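You operate a simulated robot arm through the tools that you are given. There is no shell and no other tool. Be economical: measure what you need, move in short steps, check, and stop when the job is done.

You run a simulated two-armed robot. Do the job below in one go: nothing can be reset, and whatever is moved stays where it is left.

## Task
Wipe up the spill on the table with the striped cloth and put it back.

It is judged by the outcome, as a careful person would: the job done as asked, and still so three seconds after it is handed in. It fails if anything else is knocked over, pushed out of place, dropped, spilled or broken. Flat cloth is picked up by pressing the open fingertips on it (5 to 10 N) and closing them slowly along it; thin cloth reads only 2 to 8 mm in the jaws.

## Robot
Two 7-joint arms with two-finger parallel grippers on one trunk, on a base that drives. Base frame: it is fixed to the floor where the robot stands at the start and does not move with it; the origin is under the middle of the robot, x ahead of it, y to its left, z up. Units: cm, degrees, N and s.
The left shoulder is at the start at [3.6, 10.1, 118.6], the right one opposite. With the tool pointing down near the work surface each hand reaches from about 10 to 44 cm from the robot's upright axis, wherever it stands, measured 20 degrees to its own side. Payload 2.4 kg a hand.
The TCP of each hand is the grasp point between the finger pads, 2.4 cm short of the fingertips. In the tool frame z runs along the fingers and y along their closing line. Largest opening 6.8 cm; finger width 1.7, thickness 1; the body of the gripper, 4 by 7 cm, starts 4.1 cm behind the TCP.
Orientation is that of the tool frame in the base frame, as a unit quaternion [x, y, z, w]. With the fingers straight down and closing along the base's y, the tool's x points along the base's -x, its y along +y and its z along -z.

## Interface
- The arms move only by the tool move_arm. It takes "left_rows", "right_rows" or both (then of equal length, played together; a hand with none holds still); each is a list of rows, each a list of 7 numbers: the turn, a rotation vector about the tool's x, y, z in units of 6 degrees (1.0 is 6 degrees), then the shift along the tool's x, y, z in units of 20 mm (1.0 is 20 mm), then the finger opening in mm, from 0 to 68. In form: [[rx, ry, rz, dx, dy, dz, claw], ...]. A call has 1 to 20 rows; each row shifts and turns the commanded pose from where the row before left it, along the tool's axes as they then stand. A call with a number of a shift or a turn outside -1 to 1 is refused whole. A row lasts 0.2 s, in which the tool goes at most 5 cm and 8.6 degrees; a call with a longer step from one row to the next is refused whole, and so is a gripper value outside its range. A pose out of reach is approached as far as the arm can. The call stops where the force on the tool passes 40 N (or 10 N more than at its start, if that is more) or the arm is blocked; 0.2 s more then pass. Each finger travels about 7.2 cm/s and halts on what it meets, pressing with about 36 N; the grip force reading is that of the motor and also rises with nothing between the fingers. The clock runs only during rows and for 0.2 s after the last one: add rows that do not move to give the fingers time. It gives the time, the measured TCP pose, the force on the tool (base axes), the opening and the grip force at its end, in the units of the frame above (readings bear some noise), with the torque about the TCP (base axes, N m) and any sound that the robot's microphone picked up.
- Cameras (640 x 400 px; columns grow to the right, rows downward): "scene" is now at [10.66, 2.34, 132.83]; the picture's right is [0.30, -0.96, 0.00], its down [-0.71, -0.22, -0.67] and it looks along [0.64, 0.20, -0.74] (base axes); focal length 265 px, centre (320, 200). "left" rides on the left gripper at [8.4, -1.1, -7.5] in its tool frame; the picture's right is [0.13, 0.99, 0.00], its down [-0.60, 0.08, -0.79] and it looks along [-0.79, 0.10, 0.61] (tool axes); focal length 251 px, centre (320, 200). "right" rides on the right gripper at [8.4, 1.1, -7.5] in its tool frame; the picture's right is [-0.13, 0.99, 0.00], its down [-0.60, -0.08, -0.79] and it looks along [-0.79, -0.10, 0.61] (tool axes); focal length 251 px, centre (320, 200). There is no depth. A picture from a camera that has moved, and an enlarged one, comes with that camera's place and axes in the base frame and with its lens.
- grab_frame(camera): a new picture of that camera. It takes no simulated time.
- lift_body(by): slides the trunk up (or, below 0, down) by that many cm; the arms and the scene camera ride with it, the base frame stays. It gives what a move gives, with no picture.
- roll_base(legs): drives the robot by 1 to 6 legs, each [ahead, left, turn to the left] in cm, cm and degrees, along the robot's own axes; the way and the turn of a leg run together, so that a leg with both is an arc; at most 150 cm and 180 degrees a leg. The arms and the cameras ride along, it lands a little off, and it stops where it bumps. It gives what a move gives.
- aim_head(pan, tilt): turns the head with the scene camera to pan (to the left, within 86 degrees either way) and tilt (down, from -29 to 69), counted from straight ahead of the robot. It gives what a move gives.
- inspect(camera, box): a new picture of the part [left, top, right, bottom] of that camera's present view, enlarged. It takes no simulated time.
- finish_job(): hands the job in; it is judged then, once.

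Work in short steps. Places have to be worked out from the pictures, the camera data and where the tool is seen: move nearer, look again, correct. Check each grasp and each placing, and mend what went wrong. You have 120 turns and 100 pictures in all, those below and enlarged ones among them. Open the grippers and draw the arms clear of the work before you hand the job in, unless the task says otherwise; then end with one line.

The tools are called after "Request:" by a JSON object that holds its "name" and its "arguments". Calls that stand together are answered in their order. move_arm: Moves the arms, as the interface text tells. Its arguments: {"type":"object","properties":{"left_rows":{"type":"array"},"right_rows":{"type":"array"}},"required":[]} The other tools are called the same way: lift_body (by) slides the trunk up or down; roll_base (legs) drives the base; aim_head (pan, tilt) turns the head that bears the scene camera; grab_frame (camera) takes a picture; inspect (camera, box) takes an enlarged picture of a part of a camera's view; finish_job () hands the job in.

At the start:

```text
time: 0.0
left_tool_pos: [26.43, 23.41, 101.55]
left_tcp_rot: [-0.001, 1.0, 0.0, 0.001]
left_contact_force: [-0.5, -1.0, 0.9]
left_torque: [-0.01, -0.01, 0.0]
left_gripper_width: 6.81
left_grasp_force: 0.0
right_tool_pos: [37.57, -1.19, 102.9]
right_tcp_rot: [0.0, 1.0, 0.0, 0.0]
right_contact_force: [0.2, 1.2, 0.2]
right_torque: [-0.04, -0.02, 0.02]
right_gripper_width: 6.8
right_grasp_force: 0.0
trunk travel left (down, up): [-40.0, 45.0]
robot x, y, heading: [-0.25, 0.21, -0.0]
head pan, tilt: [17.2, 47.8]
```

scene: 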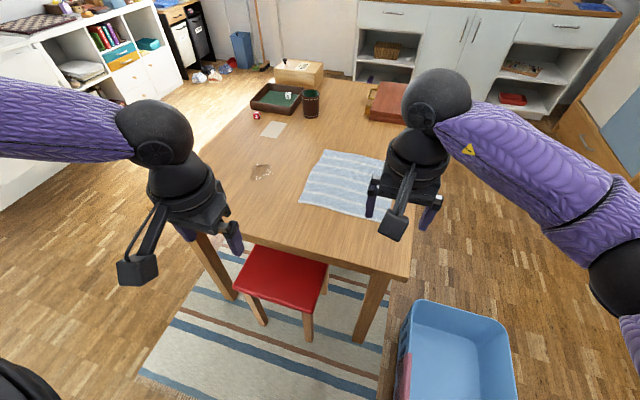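
right: 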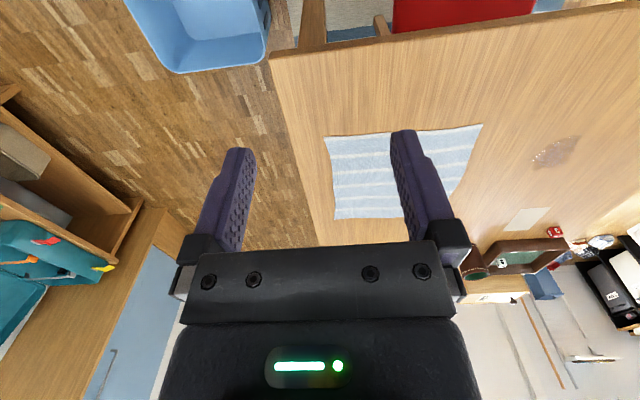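
left: 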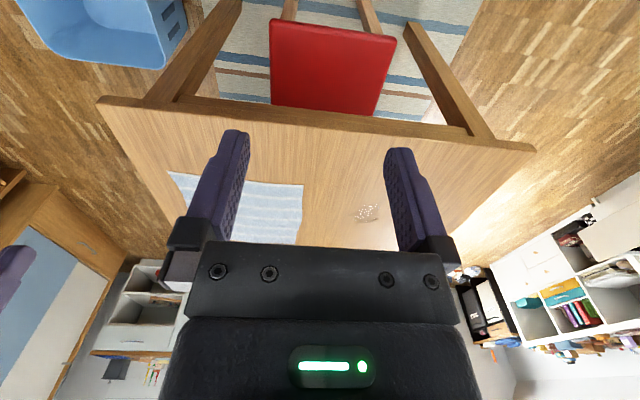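

The spill triangulates to about (67, 40, 74). The cloth covers roughly x 58–85, y −3–24, and the table's near edge is at x≈43.5. I'll look down to see the stool and my own base before driving.

Request:
{"name": "aim_head", "arguments": {"pan": 10, "tilt": 69}}

Request:
{"name": "grab_frame", "arguments": {"camera": "scene"}}

Request:
{"name": "inspect", "arguments": {"camera": "left", "box": [90, 0, 550, 260]}}

```text
time: 0.8
left_tool_pos: [26.48, 23.35, 101.65]
left_tcp_rot: [-0.001, 1.0, -0.001, 0.001]
left_contact_force: [-0.5, 0.4, 0.5]
left_torque: [0.0, 0.0, 0.02]
left_gripper_width: 6.79
left_grasp_force: 0.0
right_tool_pos: [37.62, -1.26, 102.96]
right_tcp_rot: [0.0, 1.0, 0.0, 0.001]
right_contact_force: [0.0, 0.4, -0.2]
right_torque: [-0.04, 0.03, 0.0]
right_gripper_width: 6.79
right_grasp_force: 0.1
trunk travel left (down, up): [-40.0, 45.0]
robot x, y, heading: [0.12, 0.0, -0.0]
head pan, tilt: [10.0, 68.8]
```

```text
96 pictures are left
camera scene: at [8.63, 0.98, 130.34], right [0.17, -0.98, 0.0], down [-0.92, -0.16, -0.36], along [0.36, 0.06, -0.93], focal length 265 px, centre (320, 200)
```

scene: 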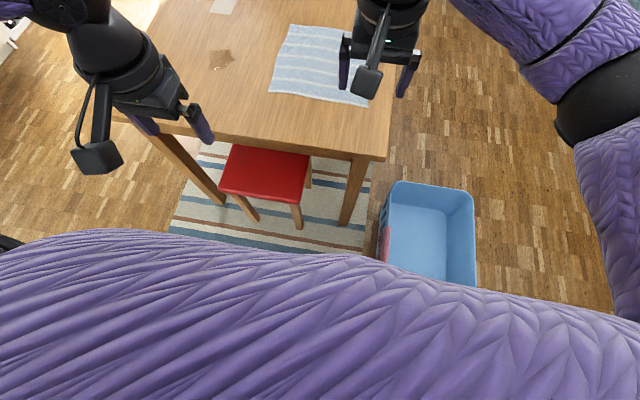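

```text
1.39 times, centred on (320, 130) of left
camera zoom: at [17.94, 22.22, 109.13], right [-0.13, 0.99, 0.0], down [0.6, 0.08, 0.79], along [0.79, 0.1, -0.61], focal length 350 px, centre (320, 297)
```

zoom: 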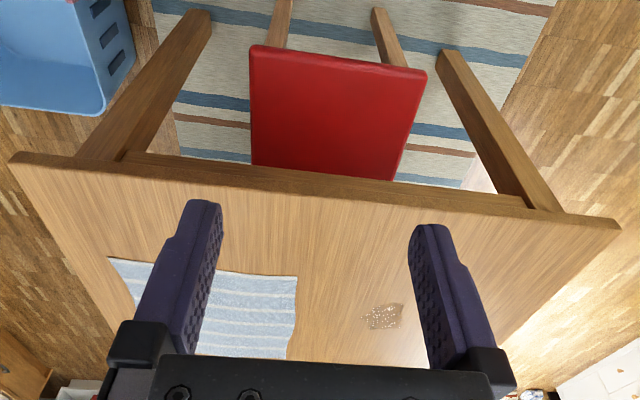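

The stool juts out slightly in front of the table, so I need to know my own base's footprint. I'll turn the left wrist so its camera looks back at the base.

Request:
{"name": "move_arm", "arguments": {"left_rows": [[0, 0, 1, 0, 0, 0, 68], [0, 0, 1, 0, 0, 0, 68], [0, 0, 1, 0, 0, 0, 68], [0, 0, 1, 0, 0, 0, 68], [0, 0, 1, 0, 0, 0, 68], [0, 0, 1, 0, 0, 0, 68], [0, 0, 1, 0, 0, 0, 68], [0, 0, 1, 0, 0, 0, 68], [0, 0, 1, 0, 0, 0, 68], [0, 0, 1, 0, 0, 0, 68], [0, 0, 1, 0, 0, 0, 68], [0, 0, 1, 0, 0, 0, 68], [0, 0, 1, 0, 0, 0, 68], [0, 0, 1, 0, 0, 0, 68], [0, 0, 1, 0, 0, 0, 68], [0, 0, 1, 0, 0, 0, 68], [0, 0, 1, 0, 0, 0, 68], [0, 0, 1, 0, 0, 0, 68], [0, 0, 1, 0, 0, 0, 68]]}}

Request:
{"name": "grab_frame", "arguments": {"camera": "left"}}

```text
time: 4.8
left_tool_pos: [26.47, 23.26, 101.53]
left_tcp_rot: [0.839, 0.545, 0.001, 0.0]
left_contact_force: [-0.4, -0.9, 0.2]
left_torque: [0.02, 0.0, 0.0]
left_gripper_width: 6.84
left_grasp_force: 0.2
right_tool_pos: [37.6, -1.2, 102.86]
right_tcp_rot: [0.0, 1.0, 0.0, 0.0]
right_contact_force: [0.0, -0.1, 0.2]
right_torque: [0.03, 0.0, -0.01]
right_gripper_width: 6.81
right_grasp_force: 0.0
trunk travel left (down, up): [-40.0, 45.0]
robot x, y, heading: [-0.13, 0.18, -0.1]
head pan, tilt: [10.0, 68.8]
```

```text
94 pictures are left
camera left: at [28.81, 31.4, 109.09], right [0.96, -0.29, 0.0], down [-0.17, -0.58, 0.79], along [-0.23, -0.76, -0.61], focal length 251 px, centre (320, 200)
```

left: 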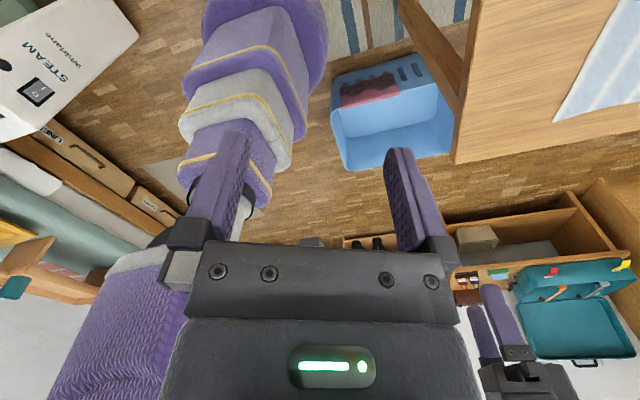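

My base has a radius of about 22 cm and the trunk is narrower above it. The stool's front is near x≈39–42, so I can stand at about x≈17, y≈22, and then the left hand should reach both the cloth's left-front corner and the spill. I'll go part of the way and check the gap.

Request:
{"name": "roll_base", "arguments": {"legs": [[0, 22, 0], [10, 0, 0]]}}

Request:
{"name": "grab_frame", "arguments": {"camera": "left"}}

Request:
{"name": "grab_frame", "arguments": {"camera": "scene"}}

```text
time: 7.3
left_tool_pos: [36.8, 45.47, 101.51]
left_tcp_rot: [0.839, 0.545, 0.0, 0.0]
left_contact_force: [-0.2, -0.5, -0.7]
left_torque: [-0.02, -0.01, 0.02]
left_gripper_width: 6.8
left_grasp_force: 0.0
right_tool_pos: [48.01, 20.93, 102.87]
right_tcp_rot: [0.0, 1.0, 0.001, -0.001]
right_contact_force: [0.5, -0.6, -0.7]
right_torque: [-0.04, 0.0, -0.01]
right_gripper_width: 6.8
right_grasp_force: 0.0
trunk travel left (down, up): [-40.0, 45.0]
robot x, y, heading: [10.51, 22.07, -0.3]
head pan, tilt: [10.0, 68.8]
```

```text
93 pictures are left
camera left: at [39.25, 53.56, 109.06], right [0.96, -0.29, 0.0], down [-0.17, -0.58, 0.79], along [-0.23, -0.76, -0.61], focal length 251 px, centre (320, 200)
```

left: 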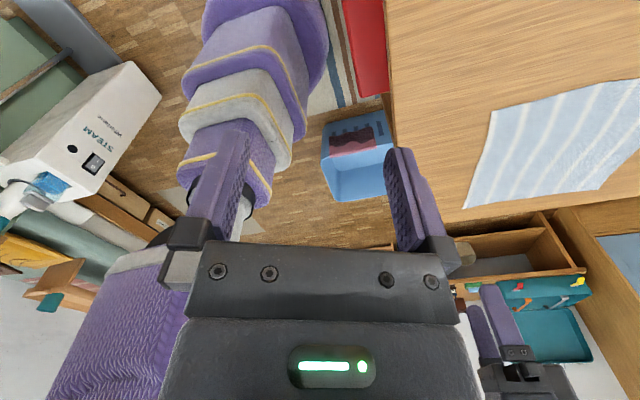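

```text
92 pictures are left
camera scene: at [19.05, 23.16, 130.33], right [0.17, -0.99, 0.0], down [-0.92, -0.16, -0.36], along [0.36, 0.06, -0.93], focal length 265 px, centre (320, 200)
```

scene: 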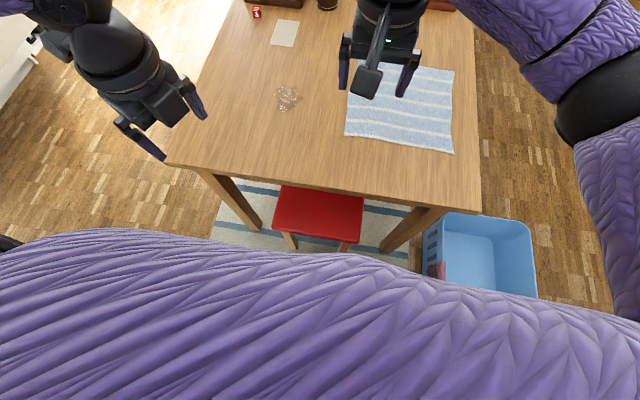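

In this view the stool's front edge is at x≈39 and my base front is at about 32. I'll creep 5 cm further, unwind the left wrist and lower the trunk 15 cm for a longer reach.

Request:
{"name": "roll_base", "arguments": {"legs": [[5, 0, 0]]}}

Request:
{"name": "lift_body", "arguments": {"by": -12}}

Request:
{"name": "move_arm", "arguments": {"left_rows": [[0, 0, -1, 0, 0, 0, 68], [0, 0, -1, 0, 0, 0, 68], [0, 0, -1, 0, 0, 0, 68], [0, 0, -1, 0, 0, 0, 68], [0, 0, -1, 0, 0, 0, 68], [0, 0, -1, 0, 0, 0, 68], [0, 0, -1, 0, 0, 0, 68], [0, 0, -1, 0, 0, 0, 68], [0, 0, -1, 0, 0, 0, 68], [0, 0, -1, 0, 0, 0, 68], [0, 0, -1, 0, 0, 0, 68], [0, 0, -1, 0, 0, 0, 68], [0, 0, -1, 0, 0, 0, 68], [0, 0, -1, 0, 0, 0, 68], [0, 0, -1, 0, 0, 0, 68], [0, 0, -1, 0, 0, 0, 68], [0, 0, -1, 0, 0, 0, 68], [0, 0, -1, 0, 0, 0, 68], [0, 0, -1, 0, 0, 0, 68]]}}

Request:
{"name": "aim_head", "arguments": {"pan": 0, "tilt": 55}}

Request:
{"name": "grab_frame", "arguments": {"camera": "scene"}}

Request:
{"name": "grab_frame", "arguments": {"camera": "left"}}

```text
time: 8.2
left_tool_pos: [41.93, 45.4, 101.58]
left_tcp_rot: [0.839, 0.545, 0.0, -0.001]
left_contact_force: [0.5, 0.2, 0.5]
left_torque: [-0.02, -0.01, -0.01]
left_gripper_width: 6.81
left_grasp_force: 0.1
right_tool_pos: [53.04, 20.96, 102.96]
right_tcp_rot: [0.001, 1.0, 0.0, -0.001]
right_contact_force: [0.4, 0.1, -0.9]
right_torque: [-0.01, 0.01, 0.03]
right_gripper_width: 6.82
right_grasp_force: 0.1
trunk travel left (down, up): [-40.0, 45.0]
robot x, y, heading: [15.09, 22.29, 0.1]
head pan, tilt: [10.0, 68.8]
```

```text
time: 9.7
left_tool_pos: [41.73, 45.54, 89.61]
left_tcp_rot: [0.839, 0.545, 0.001, 0.001]
left_contact_force: [0.1, 0.4, -0.2]
left_torque: [-0.01, 0.03, 0.0]
left_gripper_width: 6.78
left_grasp_force: 0.1
right_tool_pos: [52.93, 20.91, 90.99]
right_tcp_rot: [0.001, 1.0, 0.001, 0.0]
right_contact_force: [-0.2, -0.1, 0.1]
right_torque: [0.0, 0.03, -0.03]
right_gripper_width: 6.81
right_grasp_force: 0.2
trunk travel left (down, up): [-28.0, 57.0]
robot x, y, heading: [15.41, 22.27, -0.0]
head pan, tilt: [10.0, 68.8]
```

```text
time: 13.7
left_tool_pos: [41.79, 45.31, 89.39]
left_tcp_rot: [-0.001, 1.0, 0.0, 0.0]
left_contact_force: [-0.5, -0.5, -0.9]
left_torque: [-0.01, 0.03, 0.01]
left_gripper_width: 6.78
left_grasp_force: 0.0
right_tool_pos: [52.9, 20.85, 90.94]
right_tcp_rot: [0.001, 1.0, -0.001, 0.0]
right_contact_force: [0.0, 1.0, 0.0]
right_torque: [-0.02, 0.05, -0.02]
right_gripper_width: 6.83
right_grasp_force: 0.0
trunk travel left (down, up): [-28.0, 57.0]
robot x, y, heading: [15.2, 22.4, -0.2]
head pan, tilt: [10.0, 68.8]
```

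```text
time: 14.5
left_tool_pos: [41.66, 45.35, 89.49]
left_tcp_rot: [0.0, 1.0, -0.001, -0.001]
left_contact_force: [0.3, 0.3, 0.2]
left_torque: [-0.01, 0.0, -0.02]
left_gripper_width: 6.82
left_grasp_force: 0.1
right_tool_pos: [52.89, 20.98, 90.93]
right_tcp_rot: [0.001, 1.0, -0.001, 0.0]
right_contact_force: [-0.3, -0.9, -0.1]
right_torque: [-0.07, 0.0, -0.04]
right_gripper_width: 6.8
right_grasp_force: 0.1
trunk travel left (down, up): [-28.0, 57.0]
robot x, y, heading: [15.19, 22.35, -0.2]
head pan, tilt: [0.0, 55.0]
```

```text
91 pictures are left
camera scene: at [27.74, 22.17, 119.75], right [0.0, -1.0, 0.0], down [-0.82, 0.0, -0.57], along [0.57, 0.0, -0.82], focal length 265 px, centre (320, 200)
```

scene: 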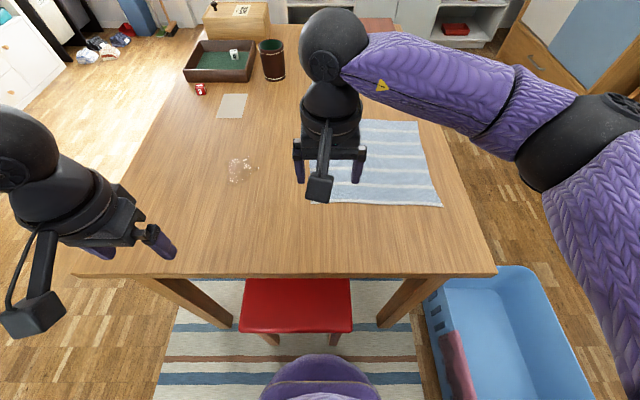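

```text
90 pictures are left
camera left: at [33.25, 44.29, 96.98], right [-0.13, 0.99, 0.0], down [0.6, 0.08, 0.79], along [0.79, 0.1, -0.61], focal length 251 px, centre (320, 200)
```

left: 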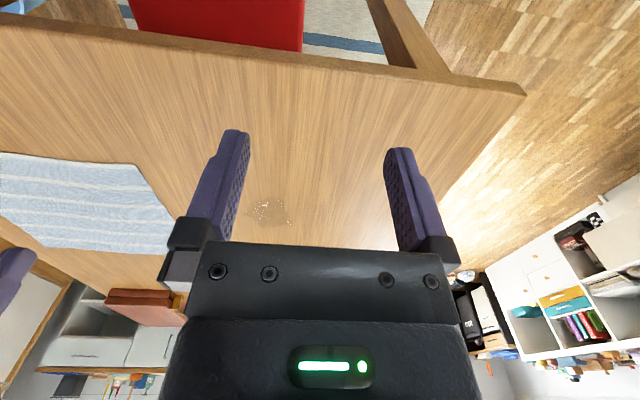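

The base clears the stool. The spill spans about x 64–71.6, y 36–43.5, and the cloth's left-front corner is at about (58.8, 24.3). I'll test reach by extending the left hand over the spill's far side at height.

Request:
{"name": "move_arm", "arguments": {"left_rows": [[0, 0, 0, -1, -0.18, 0, 68], [0, 0, 0, -1, -0.18, 0, 68], [0, 0, 0, -1, -0.18, 0, 68], [0, 0, 0, -1, -0.18, 0, 68], [0, 0, 0, -1, -0.18, 0, 68], [0, 0, 0, -1, -0.18, 0, 68], [0, 0, 0, -1, -0.18, 0, 68], [0, 0, 0, -1, -0.18, 0, 68], [0, 0, 0, -1, -0.18, 0, 68], [0, 0, 0, -1, -0.18, 0, 68], [0, 0, 0, -1, -0.18, 0, 68], [0, 0, 0, -1, -0.18, 0, 68], [0, 0, 0, -1, -0.18, 0, 68], [0, 0, 0, -1, -0.18, 0, 68], [0, 0, 0, 0, 0, 0.5, 68], [0, 0, 0, 0, 0, 0.5, 68], [0, 0, 0, 0, 0, 1, 68], [0, 0, 0, 0, 0, 1, 68], [0, 0, 0, 0, 0, 0, 68]]}}

Request:
{"name": "grab_frame", "arguments": {"camera": "scene"}}

```text
time: 18.5
left_tool_pos: [60.34, 43.26, 85.15]
left_tcp_rot: [-0.001, 1.0, 0.0, 0.001]
left_contact_force: [0.3, 0.3, -0.5]
left_torque: [0.04, 0.02, -0.03]
left_gripper_width: 6.8
left_grasp_force: 0.1
left hand out of reach, approached as far as the arm can: row 11, 12, 13, 14, 17, 18
right_tool_pos: [52.85, 21.1, 90.99]
right_tcp_rot: [0.001, 1.0, 0.0, 0.0]
right_contact_force: [-0.6, -0.8, -0.1]
right_torque: [-0.02, 0.02, -0.02]
right_gripper_width: 6.8
right_grasp_force: 0.2
trunk travel left (down, up): [-28.0, 57.0]
robot x, y, heading: [15.41, 22.27, 0.1]
head pan, tilt: [0.0, 55.0]
```

```text
89 pictures are left
camera scene: at [27.75, 22.17, 119.76], right [0.0, -1.0, 0.0], down [-0.82, 0.0, -0.57], along [0.57, 0.0, -0.82], focal length 265 px, centre (320, 200)
```

scene: 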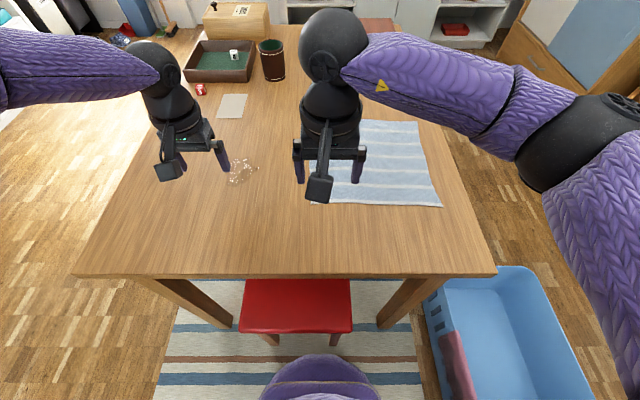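

With the tool vertical I only reach x≈60–62, and the spill goes to about 71.6. The base rim is low (about 15–20 cm) and the stool legs are near x≈42, so I can advance 3 cm more and tilt the hand forward about 30° for the rest. I'll draw the left hand back a bit, drive and look.

Request:
{"name": "move_arm", "arguments": {"left_rows": [[0, 0, 0, 1, 0, -1, 45], [0, 0, 0, 1, -1, -1, 45], [0, 0, 0, 1, -1, 0, 45], [0, 0, 0, 1, -1, 0, 45], [0, 0, 0, 1, -1, 0, 45], [0, 0, 0, 1, 0, 0, 45], [0, -1, 0, 0, 0, 0, 45], [0, -1, 0, 0, 0, 0, 45], [0, -1, 0, 0, 0, 0, 45], [0, -1, 0, 0, 0, 0, 45], [0, -1, 0, 0, 0, 0, 45]], "right_rows": [[0, 0, 0, 1, -1, 0, 68], [0, 0, 0, 1, -1, 0, 68], [0, 0, 0, 1, -1, 0, 68], [0, 0, 0, 1, -1, 0, 68], [0, 0, 0, 1, -1, 0, 68], [0, 0, 0, 1, -1, 0, 68], [0, 0, 0, 0, -1, 0, 68], [0, 0, 0, 0, -1, 0, 68], [0, 0, 0, 0, -1, 0, 68], [0, 0, 0, 0, -1, 0, 68], [0, 0, 0, 0, 0, 0, 68]]}}

Request:
{"name": "roll_base", "arguments": {"legs": [[3, 0, 0]]}}

Request:
{"name": "grab_frame", "arguments": {"camera": "scene"}}

```text
time: 20.9
left_tool_pos: [48.28, 35.0, 89.09]
left_tcp_rot: [0.0, 0.966, 0.0, 0.26]
left_contact_force: [-0.5, 0.6, -0.6]
left_torque: [0.0, 0.01, 0.01]
left_gripper_width: 4.54
left_grasp_force: 0.0
right_tool_pos: [40.81, 0.96, 90.84]
right_tcp_rot: [0.0, 1.0, 0.0, 0.0]
right_contact_force: [-0.5, 0.5, -0.8]
right_torque: [0.0, 0.03, 0.02]
right_gripper_width: 6.8
right_grasp_force: 0.1
trunk travel left (down, up): [-28.0, 57.0]
robot x, y, heading: [15.33, 22.1, -0.1]
head pan, tilt: [0.0, 55.0]
```

```text
time: 21.7
left_tool_pos: [51.41, 34.9, 89.07]
left_tcp_rot: [0.001, 0.966, 0.0, 0.259]
left_contact_force: [-0.6, 0.8, -0.7]
left_torque: [-0.02, -0.02, 0.01]
left_gripper_width: 4.51
left_grasp_force: 0.0
right_tool_pos: [43.89, 0.94, 90.9]
right_tcp_rot: [0.001, 1.0, 0.0, 0.0]
right_contact_force: [-0.6, -0.1, -0.8]
right_torque: [0.04, -0.01, 0.02]
right_gripper_width: 6.79
right_grasp_force: 0.1
trunk travel left (down, up): [-28.0, 57.0]
robot x, y, heading: [18.44, 22.09, 0.3]
head pan, tilt: [0.0, 55.0]
```

```text
88 pictures are left
camera scene: at [30.82, 22.15, 119.76], right [0.0, -1.0, 0.0], down [-0.82, 0.0, -0.57], along [0.57, 0.0, -0.82], focal length 265 px, centre (320, 200)
```

scene: 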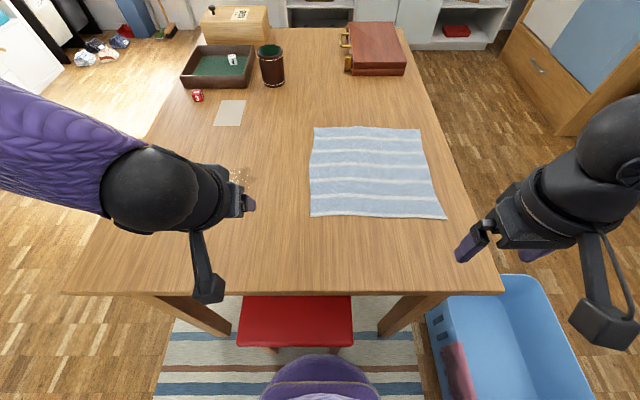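

The view is clear now: cloth corners at (58.7, 24), (58.2, −3), (85.4, −4) and (85.7, 23.7). I'll bring the tilted left hand over the cloth's left edge, at about x 66.5, y 20.3.

Request:
{"name": "move_arm", "arguments": {"left_rows": [[0, 0, 0, -0.525, -0.73, 0.59, 45], [0, 0, 0, -0.525, -0.73, 0.59, 45], [0, 0, 0, -0.525, -0.73, 0.59, 45], [0, 0, 0, -0.525, -0.73, 0.59, 45], [0, 0, 0, -0.525, -0.73, 0.59, 45], [0, 0, 0, -0.525, -0.73, 0.59, 45], [0, 0, 0, -0.525, -0.73, 0.59, 45], [0, 0, 0, -0.525, -0.73, 0.59, 45], [0, 0, 0, -0.525, -0.73, 0.59, 45], [0, 0, 0, -0.525, -0.73, 0.59, 45], [0, 0, 0, 0, 0, 0, 45]]}}

Request:
{"name": "grab_frame", "arguments": {"camera": "left"}}

Request:
{"name": "grab_frame", "arguments": {"camera": "scene"}}

```text
time: 24.1
left_tool_pos: [61.87, 31.11, 88.87]
left_tcp_rot: [-0.001, 0.966, 0.0, 0.259]
left_contact_force: [-0.2, 0.3, 0.2]
left_torque: [-0.01, 0.04, 0.0]
left_gripper_width: 4.51
left_grasp_force: 0.1
left hand out of reach, approached as far as the arm can: row 4, 5, 6, 7, 8, 9, 10
right_tool_pos: [43.88, 0.86, 90.96]
right_tcp_rot: [0.0, 1.0, 0.0, 0.0]
right_contact_force: [0.1, 0.5, -0.3]
right_torque: [-0.02, 0.05, 0.02]
right_gripper_width: 6.77
right_grasp_force: 0.1
trunk travel left (down, up): [-28.0, 57.0]
robot x, y, heading: [18.31, 21.95, -0.2]
head pan, tilt: [0.0, 55.0]
```

```text
87 pictures are left
camera left: at [50.74, 29.94, 91.07], right [-0.11, 0.99, -0.06], down [0.13, 0.08, 0.99], along [0.99, 0.1, -0.13], focal length 251 px, centre (320, 200)
```

left: 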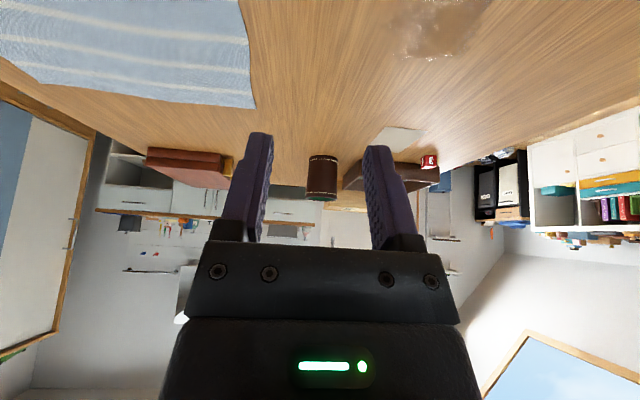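

```text
86 pictures are left
camera scene: at [30.81, 22.15, 119.76], right [0.0, -1.0, 0.0], down [-0.82, 0.0, -0.57], along [0.57, 0.0, -0.82], focal length 265 px, centre (320, 200)
```

scene: 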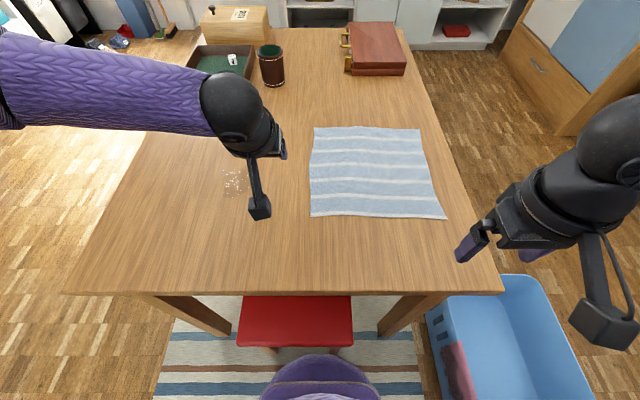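

The arm's limit depends on direction: crossing inward it stops short. I'll explore out to the left over the spill, still tilted, to see what it reaches there.

Request:
{"name": "move_arm", "arguments": {"left_rows": [[0, 0, 0, 0, 1, 0, 45], [0, 0, 0, 0, 1, 0, 45], [0, 0, 0, 0, 1, 0, 45], [0, 0, 0, 0, 1, 0, 45], [0, 0, 0, 0, 0.5, 0, 45], [0, 0, 0, 0.5, 0, 0.866, 45], [0, 0, 0, 0.5, 0, 0.866, 45], [0, 0, 0, -0.866, 0, 0.5, 45], [0, 0, 0, -0.866, 0, 0.5, 45], [0, 0, 0, -0.866, 0, 0.5, 45], [0, 0, 0, -0.866, 0, 0.5, 45], [0, 0, 0, -0.866, 0, 0.5, 45], [0, 0, 0, 0, 0, 0, 45], [0, 0, 0, 0, 0, 0, 45]]}}

```text
time: 27.1
left_tool_pos: [70.02, 41.02, 85.79]
left_tcp_rot: [0.0, 0.966, 0.001, 0.259]
left_contact_force: [-0.2, 0.7, -0.4]
left_torque: [0.02, 0.0, -0.01]
left_gripper_width: 4.5
left_grasp_force: 0.0
left hand out of reach, approached as far as the arm can: row 11, 12
right_tool_pos: [43.86, 0.94, 90.95]
right_tcp_rot: [0.0, 1.0, 0.0, 0.0]
right_contact_force: [0.3, -0.1, -0.1]
right_torque: [-0.01, 0.04, 0.0]
right_gripper_width: 6.83
right_grasp_force: 0.0
trunk travel left (down, up): [-28.0, 57.0]
robot x, y, heading: [18.29, 22.26, 0.1]
head pan, tilt: [0.0, 55.0]
```

Tilted 30° the hand reaches (70, 41), so the spill is within reach from here. Checking that it holds at lower height (about 78.5, still above the table).

Request:
{"name": "move_arm", "arguments": {"left_rows": [[0, 0, 0, 0.5, 0, 0.866, 45], [0, 0, 0, 0.5, 0, 0.866, 45], [0, 0, 0, 0.5, 0, 0.866, 45], [0, 0, 0, 0.25, 0, 0.433, 45], [0, 0, 0, -0.866, 0, 0.5, 45], [0, 0, 0, -0.866, 0, 0.5, 45], [0, 0, 0, 0, 0, 0, 45]]}}

Request:
{"name": "grab_frame", "arguments": {"camera": "scene"}}

```text
time: 28.7
left_tool_pos: [69.15, 43.34, 83.08]
left_tcp_rot: [-0.002, 0.966, 0.0, 0.258]
left_contact_force: [0.1, -0.2, 0.4]
left_torque: [-0.01, -0.05, -0.03]
left_gripper_width: 4.49
left_grasp_force: 0.1
left hand out of reach, approached as far as the arm can: row 1, 2, 3, 4, 5, 6
right_tool_pos: [43.88, 1.0, 90.97]
right_tcp_rot: [0.0, 1.0, 0.0, 0.001]
right_contact_force: [0.0, 0.4, -0.1]
right_torque: [-0.02, -0.01, -0.01]
right_gripper_width: 6.78
right_grasp_force: 0.0
trunk travel left (down, up): [-28.0, 57.0]
robot x, y, heading: [18.25, 22.15, 0.0]
head pan, tilt: [0.0, 55.0]
```

```text
85 pictures are left
camera scene: at [30.81, 22.15, 119.76], right [0.0, -1.0, 0.0], down [-0.82, 0.0, -0.57], along [0.57, 0.0, -0.82], focal length 265 px, centre (320, 200)
```

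scene: 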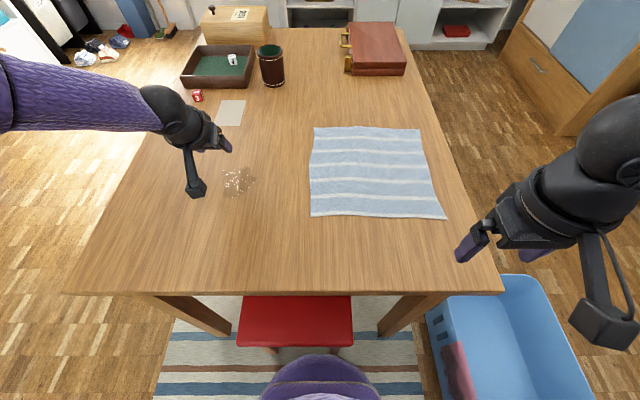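

Lower down the reach shrinks, so the shoulders should come down too. I'll raise both hands first, then lower the trunk another 12 cm.

Request:
{"name": "move_arm", "arguments": {"left_rows": [[0, 0, 0, 0.866, -0.5, -0.5, 45], [0, 0, 0, 0.866, -0.5, -0.5, 45], [0, 0, 0, -0.5, 0, -0.866, 45], [0, 0, 0, -0.5, 0, -0.866, 45], [0, 0, 0, -0.5, 0, -0.866, 45], [0, 0, 0, -0.5, 0, -0.866, 45], [0, 0, 0, 0, 0, 0, 45]], "right_rows": [[0, 0, 0, 0, 0, -1, 68], [0, 0, 0, 0, 0, -1, 68], [0, 0, 0, 0, 0, -1, 68], [0, 0, 0, 0, 0, -1, 68], [0, 0, 0, 0, 0, 0, 68], [0, 0, 0, 0, 0, 0, 68], [0, 0, 0, 0, 0, 0, 68]]}}

Request:
{"name": "lift_body", "arguments": {"by": -12}}

Request:
{"name": "grab_frame", "arguments": {"camera": "scene"}}

```text
time: 30.3
left_tool_pos: [65.24, 41.38, 91.12]
left_tcp_rot: [-0.001, 0.966, 0.0, 0.258]
left_contact_force: [0.2, -0.5, 0.3]
left_torque: [0.04, 0.01, 0.0]
left_gripper_width: 4.48
left_grasp_force: 0.1
right_tool_pos: [44.09, 0.85, 98.85]
right_tcp_rot: [0.0, 1.0, 0.0, -0.001]
right_contact_force: [0.0, 0.0, 0.1]
right_torque: [0.0, 0.01, -0.01]
right_gripper_width: 6.8
right_grasp_force: 0.1
trunk travel left (down, up): [-28.0, 57.0]
robot x, y, heading: [18.66, 22.08, 0.0]
head pan, tilt: [0.0, 55.0]
```

```text
time: 31.8
left_tool_pos: [65.2, 41.42, 79.1]
left_tcp_rot: [0.0, 0.966, 0.0, 0.259]
left_contact_force: [0.2, 0.2, 0.3]
left_torque: [-0.04, -0.02, -0.01]
left_gripper_width: 4.47
left_grasp_force: 0.1
right_tool_pos: [43.93, 0.95, 86.89]
right_tcp_rot: [0.001, 1.0, 0.0, 0.0]
right_contact_force: [0.0, 0.4, 1.2]
right_torque: [0.02, 0.0, -0.02]
right_gripper_width: 6.82
right_grasp_force: 0.0
trunk travel left (down, up): [-16.0, 69.0]
robot x, y, heading: [18.17, 22.29, -0.1]
head pan, tilt: [0.0, 55.0]
```

```text
84 pictures are left
camera scene: at [33.87, 22.15, 107.54], right [0.0, -1.0, 0.0], down [-0.82, 0.0, -0.57], along [0.57, 0.0, -0.82], focal length 265 px, centre (320, 200)
```

scene: 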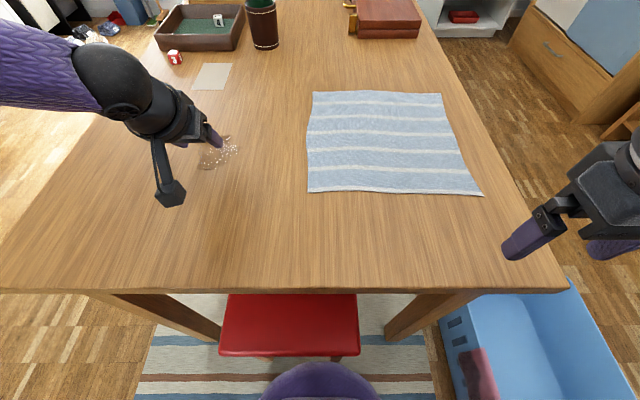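

Now I'm at z≈79 over the spill with spare reach. I'll raise slightly and go −y toward the cloth's left edge to see how far I get.

Request:
{"name": "move_arm", "arguments": {"left_rows": [[0, 0, 0, -0.5, 0, -0.866, 45], [0, 0, 0, 0, -1, 0, 45], [0, 0, 0, 0, -1, 0, 45], [0, 0, 0, 0, -1, 0, 45], [0, 0, 0, 0, -1, 0, 45], [0, 0, 0, 0, -1, 0, 45], [0, 0, 0, 0, -1, 0, 45], [0, 0, 0, 0, -1, 0, 45], [0, 0, 0, 0, -1, 0, 45], [0, 0, 0, 0, -1, 0, 45], [0, 0, 0, 0, -0.5, 0, 45], [0, 0, 0, 0, 0, 0, 45]]}}

Request:
{"name": "grab_frame", "arguments": {"camera": "scene"}}

Request:
{"name": "grab_frame", "arguments": {"camera": "left"}}

```text
time: 34.4
left_tool_pos: [63.23, 28.87, 81.54]
left_tcp_rot: [-0.002, 0.966, 0.0, 0.258]
left_contact_force: [-0.4, 0.0, 1.0]
left_torque: [0.01, 0.01, 0.03]
left_gripper_width: 4.49
left_grasp_force: 0.1
left hand out of reach, approached as far as the arm can: row 8, 9, 10, 11
right_tool_pos: [43.86, 0.95, 86.85]
right_tcp_rot: [0.0, 1.0, 0.0, 0.0]
right_contact_force: [0.4, -0.2, -0.4]
right_torque: [0.01, 0.03, 0.01]
right_gripper_width: 6.84
right_grasp_force: 0.1
trunk travel left (down, up): [-16.0, 69.0]
robot x, y, heading: [18.21, 22.2, 0.0]
head pan, tilt: [0.0, 55.0]
```

```text
83 pictures are left
camera scene: at [33.89, 22.15, 107.53], right [0.0, -1.0, 0.0], down [-0.82, 0.0, -0.57], along [0.57, 0.0, -0.82], focal length 265 px, centre (320, 200)
```

scene: 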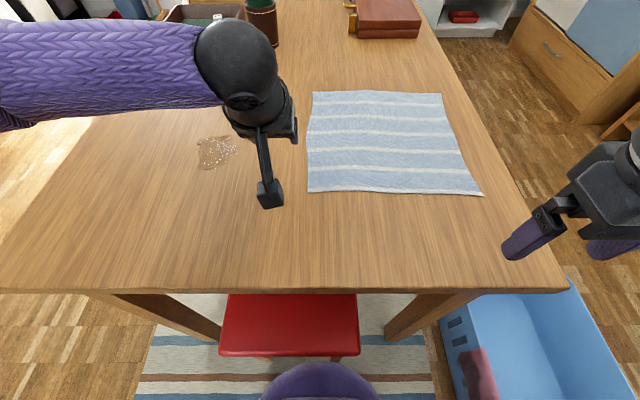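

```text
82 pictures are left
camera left: at [52.22, 27.65, 83.92], right [-0.11, 0.99, -0.06], down [0.13, 0.08, 0.99], along [0.99, 0.1, -0.13], focal length 251 px, centre (320, 200)
```

left: 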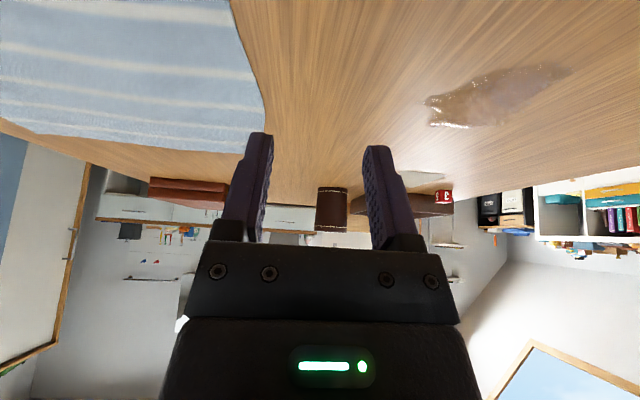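

The inward limit is about y≥29 at this stance, so I'll strafe the base 9 cm right, which puts the hand over the cloth's edge. Later I can strafe left while holding the cloth.

Request:
{"name": "roll_base", "arguments": {"legs": [[0, -9, 0]]}}

Request:
{"name": "grab_frame", "arguments": {"camera": "scene"}}

Request:
{"name": "grab_frame", "arguments": {"camera": "left"}}

```text
time: 35.5
left_tool_pos: [63.34, 19.96, 81.59]
left_tcp_rot: [-0.001, 0.966, 0.0, 0.259]
left_contact_force: [-0.1, -0.5, 0.6]
left_torque: [0.0, 0.0, 0.01]
left_gripper_width: 4.5
left_grasp_force: 0.1
right_tool_pos: [43.83, -7.86, 86.94]
right_tcp_rot: [0.0, 1.0, 0.0, 0.0]
right_contact_force: [-0.2, 0.4, -0.9]
right_torque: [0.04, -0.01, -0.01]
right_gripper_width: 6.79
right_grasp_force: 0.2
trunk travel left (down, up): [-16.0, 69.0]
robot x, y, heading: [18.25, 13.55, 0.3]
head pan, tilt: [0.0, 55.0]
```

```text
81 pictures are left
camera scene: at [33.88, 13.34, 107.53], right [0.0, -1.0, 0.0], down [-0.82, 0.0, -0.57], along [0.57, 0.0, -0.82], focal length 265 px, centre (320, 200)
```

scene: 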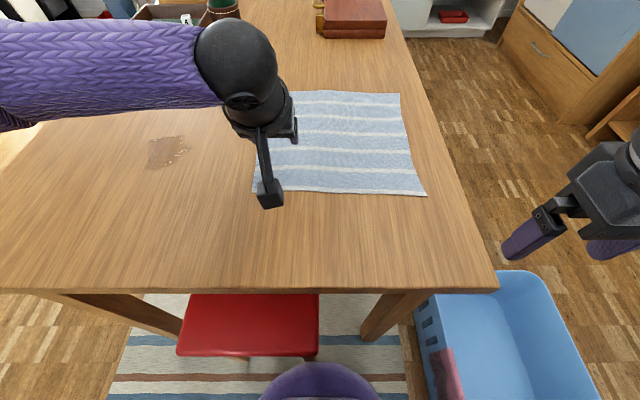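

```text
80 pictures are left
camera left: at [52.21, 18.85, 83.91], right [-0.11, 0.99, -0.07], down [0.13, 0.08, 0.99], along [0.99, 0.1, -0.13], focal length 251 px, centre (320, 200)
```

left: 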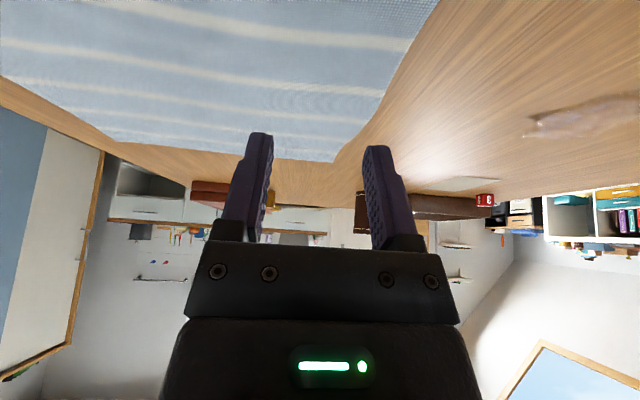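

Hand is at (63.3, 20), with the outer finger about 1 cm inside the cloth's left edge. I'll descend to just above contact, then feel down in small steps.

Request:
{"name": "move_arm", "arguments": {"left_rows": [[0, 0, 0, 0.35, -0.1, 0.606, 45], [0, 0, 0, 0.35, -0.1, 0.606, 45], [0, 0, 0, 0.35, -0.1, 0.606, 45], [0, 0, 0, 0.1, 0, 0.173, 45], [0, 0, 0, 0.05, 0, 0.087, 45], [0, 0, 0, 0.05, 0, 0.087, 45], [0, 0, 0, 0, 0, 0, 45]]}}

Request:
{"name": "grab_frame", "arguments": {"camera": "left"}}

```text
time: 37.1
left_tool_pos: [62.81, 20.61, 77.01]
left_tcp_rot: [-0.001, 0.966, 0.0, 0.259]
left_contact_force: [0.3, 0.1, -0.1]
left_torque: [-0.01, 0.0, -0.01]
left_gripper_width: 4.52
left_grasp_force: 0.1
left hand out of reach, approached as far as the arm can: row 2, 3
right_tool_pos: [43.87, -7.82, 86.89]
right_tcp_rot: [0.0, 1.0, 0.0, 0.0]
right_contact_force: [1.2, 0.4, -0.1]
right_torque: [0.0, 0.02, 0.02]
right_gripper_width: 6.79
right_grasp_force: 0.1
trunk travel left (down, up): [-16.0, 69.0]
robot x, y, heading: [18.45, 13.17, -0.1]
head pan, tilt: [0.0, 55.0]
```

```text
79 pictures are left
camera left: at [51.68, 19.54, 79.28], right [-0.11, 0.99, -0.07], down [0.13, 0.08, 0.99], along [0.99, 0.1, -0.13], focal length 251 px, centre (320, 200)
```

left: 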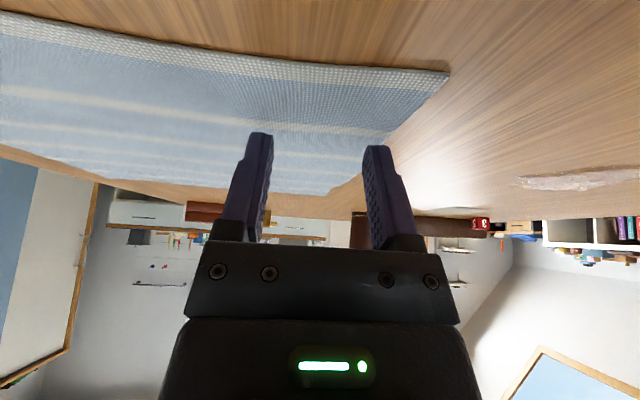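

No contact yet, and the outer finger is right at the cloth edge. I'll nudge 1 cm inward, narrow the opening a little and step down until it touches.

Request:
{"name": "move_arm", "arguments": {"left_rows": [[0, 0, 0, 0.3, -0.25, -0.17, 42], [0, 0, 0, 0.3, -0.25, -0.17, 42], [0, 0, 0, 0.05, -0.1, 0.087, 42], [0, 0, 0, 0.05, 0, 0.087, 42], [0, 0, 0, 0.05, 0, 0.087, 42], [0, 0, 0, 0, 0, 0, 42]]}}

```text
time: 38.5
left_tool_pos: [61.27, 20.22, 76.7]
left_tcp_rot: [-0.001, 0.966, -0.001, 0.259]
left_contact_force: [-0.3, -0.1, 0.0]
left_torque: [0.0, -0.02, -0.01]
left_gripper_width: 4.22
left_grasp_force: 0.2
left hand out of reach, approached as far as the arm can: row 1, 3
right_tool_pos: [43.81, -7.97, 86.83]
right_tcp_rot: [0.0, 1.0, 0.001, 0.0]
right_contact_force: [0.2, 0.4, 0.1]
right_torque: [0.01, -0.02, 0.02]
right_gripper_width: 6.8
right_grasp_force: 0.1
trunk travel left (down, up): [-16.0, 69.0]
robot x, y, heading: [18.43, 13.3, -0.0]
head pan, tilt: [0.0, 55.0]
```

At the inward limit again. I'll raise 1.5 cm, strafe the base 4 cm right to gain freedom, then reposition the hand.

Request:
{"name": "move_arm", "arguments": {"left_rows": [[0, 0, 0, -0.375, 0, -0.65, 42], [0, 0, 0, 0, 0, 0, 42]]}}

Request:
{"name": "roll_base", "arguments": {"legs": [[0, -4, 0]]}}

Request:
{"name": "move_arm", "arguments": {"left_rows": [[0, 0, 0, -0.866, 0.7, 0.5, 42], [0, 0, 0, -0.433, 0.6, 0.25, 42], [0, 0, 0, 0, 0, 0, 42]]}}

```text
time: 39.1
left_tool_pos: [61.44, 20.05, 78.15]
left_tcp_rot: [-0.001, 0.966, 0.0, 0.259]
left_contact_force: [-0.2, -0.1, -1.0]
left_torque: [0.0, 0.01, -0.02]
left_gripper_width: 4.2
left_grasp_force: 0.1
right_tool_pos: [43.83, -7.93, 86.79]
right_tcp_rot: [0.001, 1.0, 0.0, 0.0]
right_contact_force: [-0.4, -0.1, 0.7]
right_torque: [0.01, 0.01, -0.05]
right_gripper_width: 6.81
right_grasp_force: 0.0
trunk travel left (down, up): [-16.0, 69.0]
robot x, y, heading: [18.31, 13.03, 0.1]
head pan, tilt: [0.0, 55.0]
```

```text
time: 40.0
left_tool_pos: [61.42, 16.01, 78.2]
left_tcp_rot: [-0.001, 0.966, 0.0, 0.258]
left_contact_force: [0.5, 0.1, -0.5]
left_torque: [0.0, 0.03, 0.01]
left_gripper_width: 4.21
left_grasp_force: 0.0
right_tool_pos: [43.74, -11.97, 86.9]
right_tcp_rot: [0.0, 1.0, -0.001, 0.0]
right_contact_force: [-0.1, 0.0, -0.5]
right_torque: [0.05, 0.0, -0.06]
right_gripper_width: 6.78
right_grasp_force: 0.0
trunk travel left (down, up): [-16.0, 69.0]
robot x, y, heading: [18.23, 9.4, -0.0]
head pan, tilt: [0.0, 55.0]
```

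```text
time: 40.8
left_tool_pos: [64.34, 18.63, 78.46]
left_tcp_rot: [-0.001, 0.966, 0.0, 0.259]
left_contact_force: [0.2, 0.5, -1.0]
left_torque: [0.01, 0.03, 0.0]
left_gripper_width: 4.23
left_grasp_force: 0.1
right_tool_pos: [43.86, -11.97, 86.85]
right_tcp_rot: [0.0, 1.0, 0.0, 0.0]
right_contact_force: [0.8, 0.5, 0.5]
right_torque: [0.04, 0.02, -0.02]
right_gripper_width: 6.83
right_grasp_force: 0.1
trunk travel left (down, up): [-16.0, 69.0]
robot x, y, heading: [17.88, 8.9, 0.0]
head pan, tilt: [0.0, 55.0]
```

Now free at (64.3, 18.6). I'll step down until the force reads about 6–8 N.

Request:
{"name": "move_arm", "arguments": {"left_rows": [[0, 0, 0, -0.2, 0.3, 0.95, 42], [0, 0, 0, 0.05, 0, 0.087, 42], [0, 0, 0, 0.05, 0, 0.087, 42], [0, 0, 0, 0, 0, 0, 42]]}}

```text
time: 41.8
left_tool_pos: [65.72, 19.26, 76.7]
left_tcp_rot: [-0.001, 0.966, 0.001, 0.26]
left_contact_force: [2.5, -0.4, 13.2]
left_torque: [-0.02, -0.13, -0.01]
left_gripper_width: 4.19
left_grasp_force: 0.0
right_tool_pos: [43.77, -11.9, 86.96]
right_tcp_rot: [0.0, 1.0, 0.0, 0.0]
right_contact_force: [0.1, 0.8, -1.0]
right_torque: [0.02, -0.05, 0.02]
right_gripper_width: 6.79
right_grasp_force: 0.0
trunk travel left (down, up): [-16.0, 69.0]
robot x, y, heading: [18.44, 9.36, -0.2]
head pan, tilt: [0.0, 55.0]
```

Contact at 13 N, slightly more than needed. I'll ease off about 1 mm and close slowly along the cloth.

Request:
{"name": "move_arm", "arguments": {"left_rows": [[0, 0, 0, -0.025, 0, -0.043, 42], [0, 0, 0, 0, 0, 0, 38], [0, 0, 0, 0, 0, 0, 34], [0, 0, 0, 0, 0, 0, 30], [0, 0, 0, 0, 0, 0, 26], [0, 0, 0, 0, 0, 0, 22], [0, 0, 0, 0, 0, 0, 18], [0, 0, 0, 0, 0, 0, 14], [0, 0, 0, 0, 0, 0, 10], [0, 0, 0, 0, 0, 0, 6], [0, 0, 0, 0, 0, 0, 2], [0, 0, 0, 0, 0, 0, 0], [0, 0, 0, 0, 0, 0, 0]]}}

Request:
{"name": "grab_frame", "arguments": {"camera": "left"}}

Request:
{"name": "grab_frame", "arguments": {"camera": "scene"}}

```text
time: 44.6
left_tool_pos: [65.59, 19.25, 76.6]
left_tcp_rot: [-0.001, 0.966, 0.0, 0.26]
left_contact_force: [0.5, 1.3, 11.9]
left_torque: [0.06, -0.06, 0.0]
left_gripper_width: 0.22
left_grasp_force: 26.5
right_tool_pos: [43.84, -11.95, 86.96]
right_tcp_rot: [0.0, 1.0, 0.0, 0.0]
right_contact_force: [-0.3, 0.6, -0.2]
right_torque: [-0.03, -0.06, -0.01]
right_gripper_width: 6.8
right_grasp_force: 0.1
trunk travel left (down, up): [-16.0, 69.0]
robot x, y, heading: [18.22, 9.07, 0.2]
head pan, tilt: [0.0, 55.0]
```

```text
78 pictures are left
camera left: at [54.55, 18.13, 78.85], right [-0.11, 0.99, -0.06], down [0.13, 0.08, 0.99], along [0.99, 0.1, -0.13], focal length 251 px, centre (320, 200)
```

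left: 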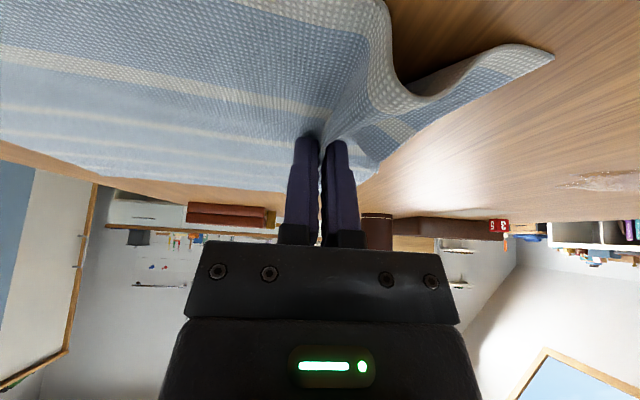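

```text
77 pictures are left
camera scene: at [33.79, 9.3, 107.54], right [0.0, -1.0, 0.0], down [-0.82, 0.0, -0.57], along [0.57, 0.0, -0.82], focal length 265 px, centre (320, 200)
```

scene: 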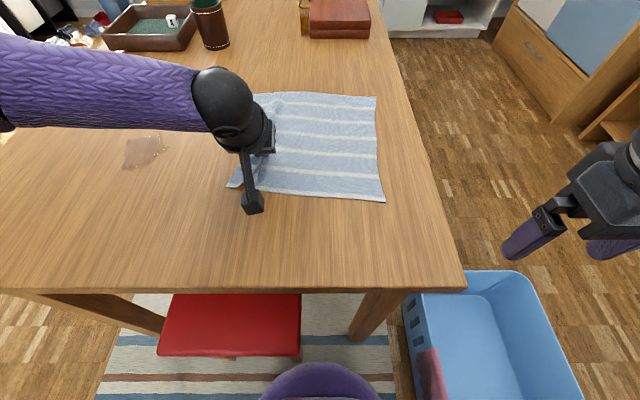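

The cloth is pinched (2.2 mm, with a visible fold). I'll lift 1 cm and strafe the base 12 cm left, dragging the cloth toward the spill.

Request:
{"name": "move_arm", "arguments": {"left_rows": [[0, 0, 0, -0.25, 0, -0.433, 0], [0, 0, 0, -0.06, 0, -0.1, 0], [0, 0, 0, 0, 0, 0, 0]]}}

Request:
{"name": "roll_base", "arguments": {"legs": [[0, 6, 0], [0, 6, 0]]}}

Request:
{"name": "grab_frame", "arguments": {"camera": "scene"}}

Request:
{"name": "grab_frame", "arguments": {"camera": "left"}}

```text
time: 45.4
left_tool_pos: [65.6, 19.2, 77.75]
left_tcp_rot: [-0.001, 0.966, 0.0, 0.259]
left_contact_force: [0.0, -0.4, -0.1]
left_torque: [0.0, -0.01, 0.01]
left_gripper_width: 0.19
left_grasp_force: 26.8
right_tool_pos: [43.89, -11.87, 86.9]
right_tcp_rot: [0.0, 1.0, 0.0, 0.0]
right_contact_force: [-0.3, 0.5, 0.3]
right_torque: [0.02, -0.01, 0.03]
right_gripper_width: 6.81
right_grasp_force: 0.1
trunk travel left (down, up): [-16.0, 69.0]
robot x, y, heading: [18.29, 9.65, -0.0]
head pan, tilt: [0.0, 55.0]
```

```text
time: 46.9
left_tool_pos: [65.59, 31.16, 77.71]
left_tcp_rot: [-0.003, 0.966, 0.001, 0.259]
left_contact_force: [-0.2, 0.0, 0.0]
left_torque: [0.0, -0.01, 0.01]
left_gripper_width: 0.23
left_grasp_force: 26.8
right_tool_pos: [43.76, -0.03, 86.97]
right_tcp_rot: [-0.001, 1.0, 0.0, 0.001]
right_contact_force: [-0.3, -0.1, -0.5]
right_torque: [-0.01, 0.0, 0.01]
right_gripper_width: 6.82
right_grasp_force: 0.0
trunk travel left (down, up): [-16.0, 69.0]
robot x, y, heading: [18.45, 21.17, 0.2]
head pan, tilt: [0.0, 55.0]
```

```text
76 pictures are left
camera scene: at [33.89, 21.13, 107.53], right [0.0, -1.0, 0.0], down [-0.82, 0.0, -0.57], along [0.57, 0.0, -0.82], focal length 265 px, centre (320, 200)
```

scene: 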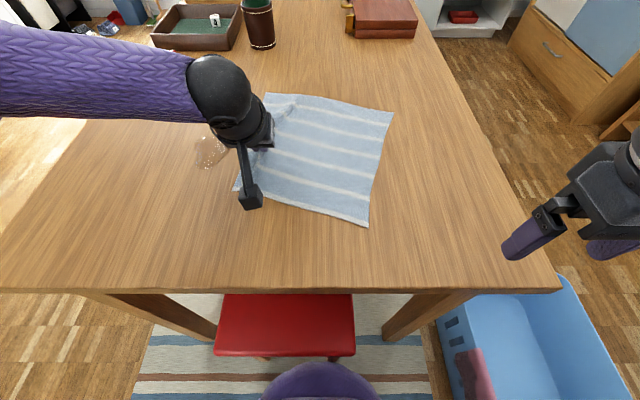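

```text
75 pictures are left
camera left: at [54.57, 29.98, 80.01], right [-0.11, 0.99, -0.06], down [0.13, 0.08, 0.99], along [0.99, 0.11, -0.13], focal length 251 px, centre (320, 200)
```

left: 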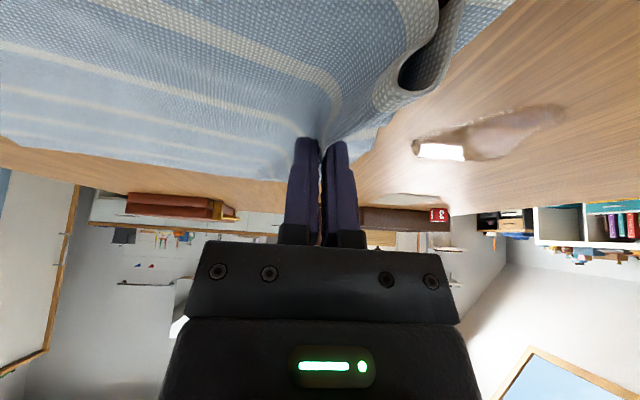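

The cloth follows. First wiping stroke: lower to light pressing and sweep +y across the spill.

Request:
{"name": "move_arm", "arguments": {"left_rows": [[0, 0, 0, 0.15, 0.5, 0.26, 0], [0, 0, 0, 0.1, 0.5, 0.173, 0], [0, 0, 0, 0, 0.5, 0, 0], [0, 0, 0, 0, 0.5, 0, 0], [0, 0, 0, 0, 0.5, 0, 0], [0, 0, 0, 0, 0.5, 0, 0], [0, 0, 0, 0, 0.5, 0, 0], [0, 0, 0, 0, 0.5, 0, 0], [0, 0, 0, 0, 0.5, 0, 0], [0, 0, 0, 0, 0.5, 0, 0], [0, 0, 0, 0, 0.5, 0, 0], [0, 0, 0, 0, 0.5, 0, 0], [0, 0, 0, 0, 0, 0, 0]]}}

Request:
{"name": "grab_frame", "arguments": {"camera": "scene"}}

```text
time: 49.7
left_tool_pos: [65.57, 43.13, 76.8]
left_tcp_rot: [-0.002, 0.966, 0.0, 0.258]
left_contact_force: [0.1, -0.9, 1.0]
left_torque: [-0.06, -0.01, -0.02]
left_gripper_width: 0.24
left_grasp_force: 26.5
right_tool_pos: [43.88, 0.02, 86.87]
right_tcp_rot: [0.0, 1.0, -0.001, 0.0]
right_contact_force: [-0.5, 0.4, -0.5]
right_torque: [-0.02, 0.04, 0.01]
right_gripper_width: 6.78
right_grasp_force: 0.1
trunk travel left (down, up): [-16.0, 69.0]
robot x, y, heading: [18.34, 21.41, 0.4]
head pan, tilt: [0.0, 55.0]
```

```text
74 pictures are left
camera scene: at [33.88, 21.14, 107.53], right [0.0, -1.0, 0.0], down [-0.82, 0.0, -0.57], along [0.57, 0.0, -0.82], focal length 265 px, centre (320, 200)
```

scene: 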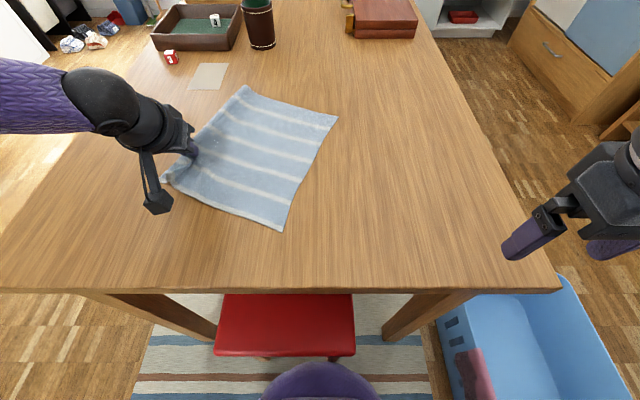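

The cloth covers the spill and there's no contact with the card. I'll press a bit more and wipe back and forth across x≈64–72 with modest strokes.

Request:
{"name": "move_arm", "arguments": {"left_rows": [[0, 0, 0, 0.04, -0.1, 0.07, 0], [0, 0, 0, 0, -0.6, 0, 0], [0, 0, 0, 0, -0.6, 0, 0], [0, 0, 0, 0, -0.6, 0, 0], [0, 0, 0, 0, -0.6, 0, 0], [0, 0, 0, 0, -0.6, 0, 0], [0, 0, 0, 0, -0.6, 0, 0], [0, 0, 0, -0.65, 0, 0.375, 0], [0, 0, 0, -0.65, 0, 0.375, 0], [0, 0, 0, 0, 0.6, 0, 0], [0, 0, 0, 0, 0.6, 0, 0], [0, 0, 0, 0, 0.6, 0, 0], [0, 0, 0, 0, 0.6, 0, 0], [0, 0, 0, 0, 0.6, 0, 0], [0, 0, 0, 0, 0.6, 0, 0]]}}

Request:
{"name": "grab_frame", "arguments": {"camera": "scene"}}

```text
time: 52.9
left_tool_pos: [68.47, 42.85, 76.65]
left_tcp_rot: [-0.002, 0.966, 0.0, 0.259]
left_contact_force: [-0.2, -3.7, 7.6]
left_torque: [-0.11, -0.06, -0.01]
left_gripper_width: 0.21
left_grasp_force: 26.6
right_tool_pos: [43.73, -0.11, 87.06]
right_tcp_rot: [-0.001, 1.0, 0.001, 0.0]
right_contact_force: [-0.5, 0.4, -0.2]
right_torque: [-0.04, 0.04, 0.01]
right_gripper_width: 6.81
right_grasp_force: 0.0
trunk travel left (down, up): [-16.0, 69.0]
robot x, y, heading: [18.11, 20.99, -0.1]
head pan, tilt: [0.0, 55.0]
```

```text
73 pictures are left
camera scene: at [33.83, 21.07, 107.54], right [0.0, -1.0, 0.0], down [-0.82, 0.0, -0.57], along [0.57, 0.0, -0.82], focal length 265 px, centre (320, 200)
```

scene: 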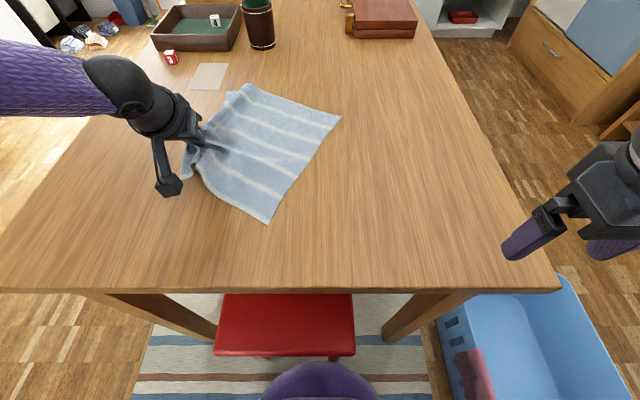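

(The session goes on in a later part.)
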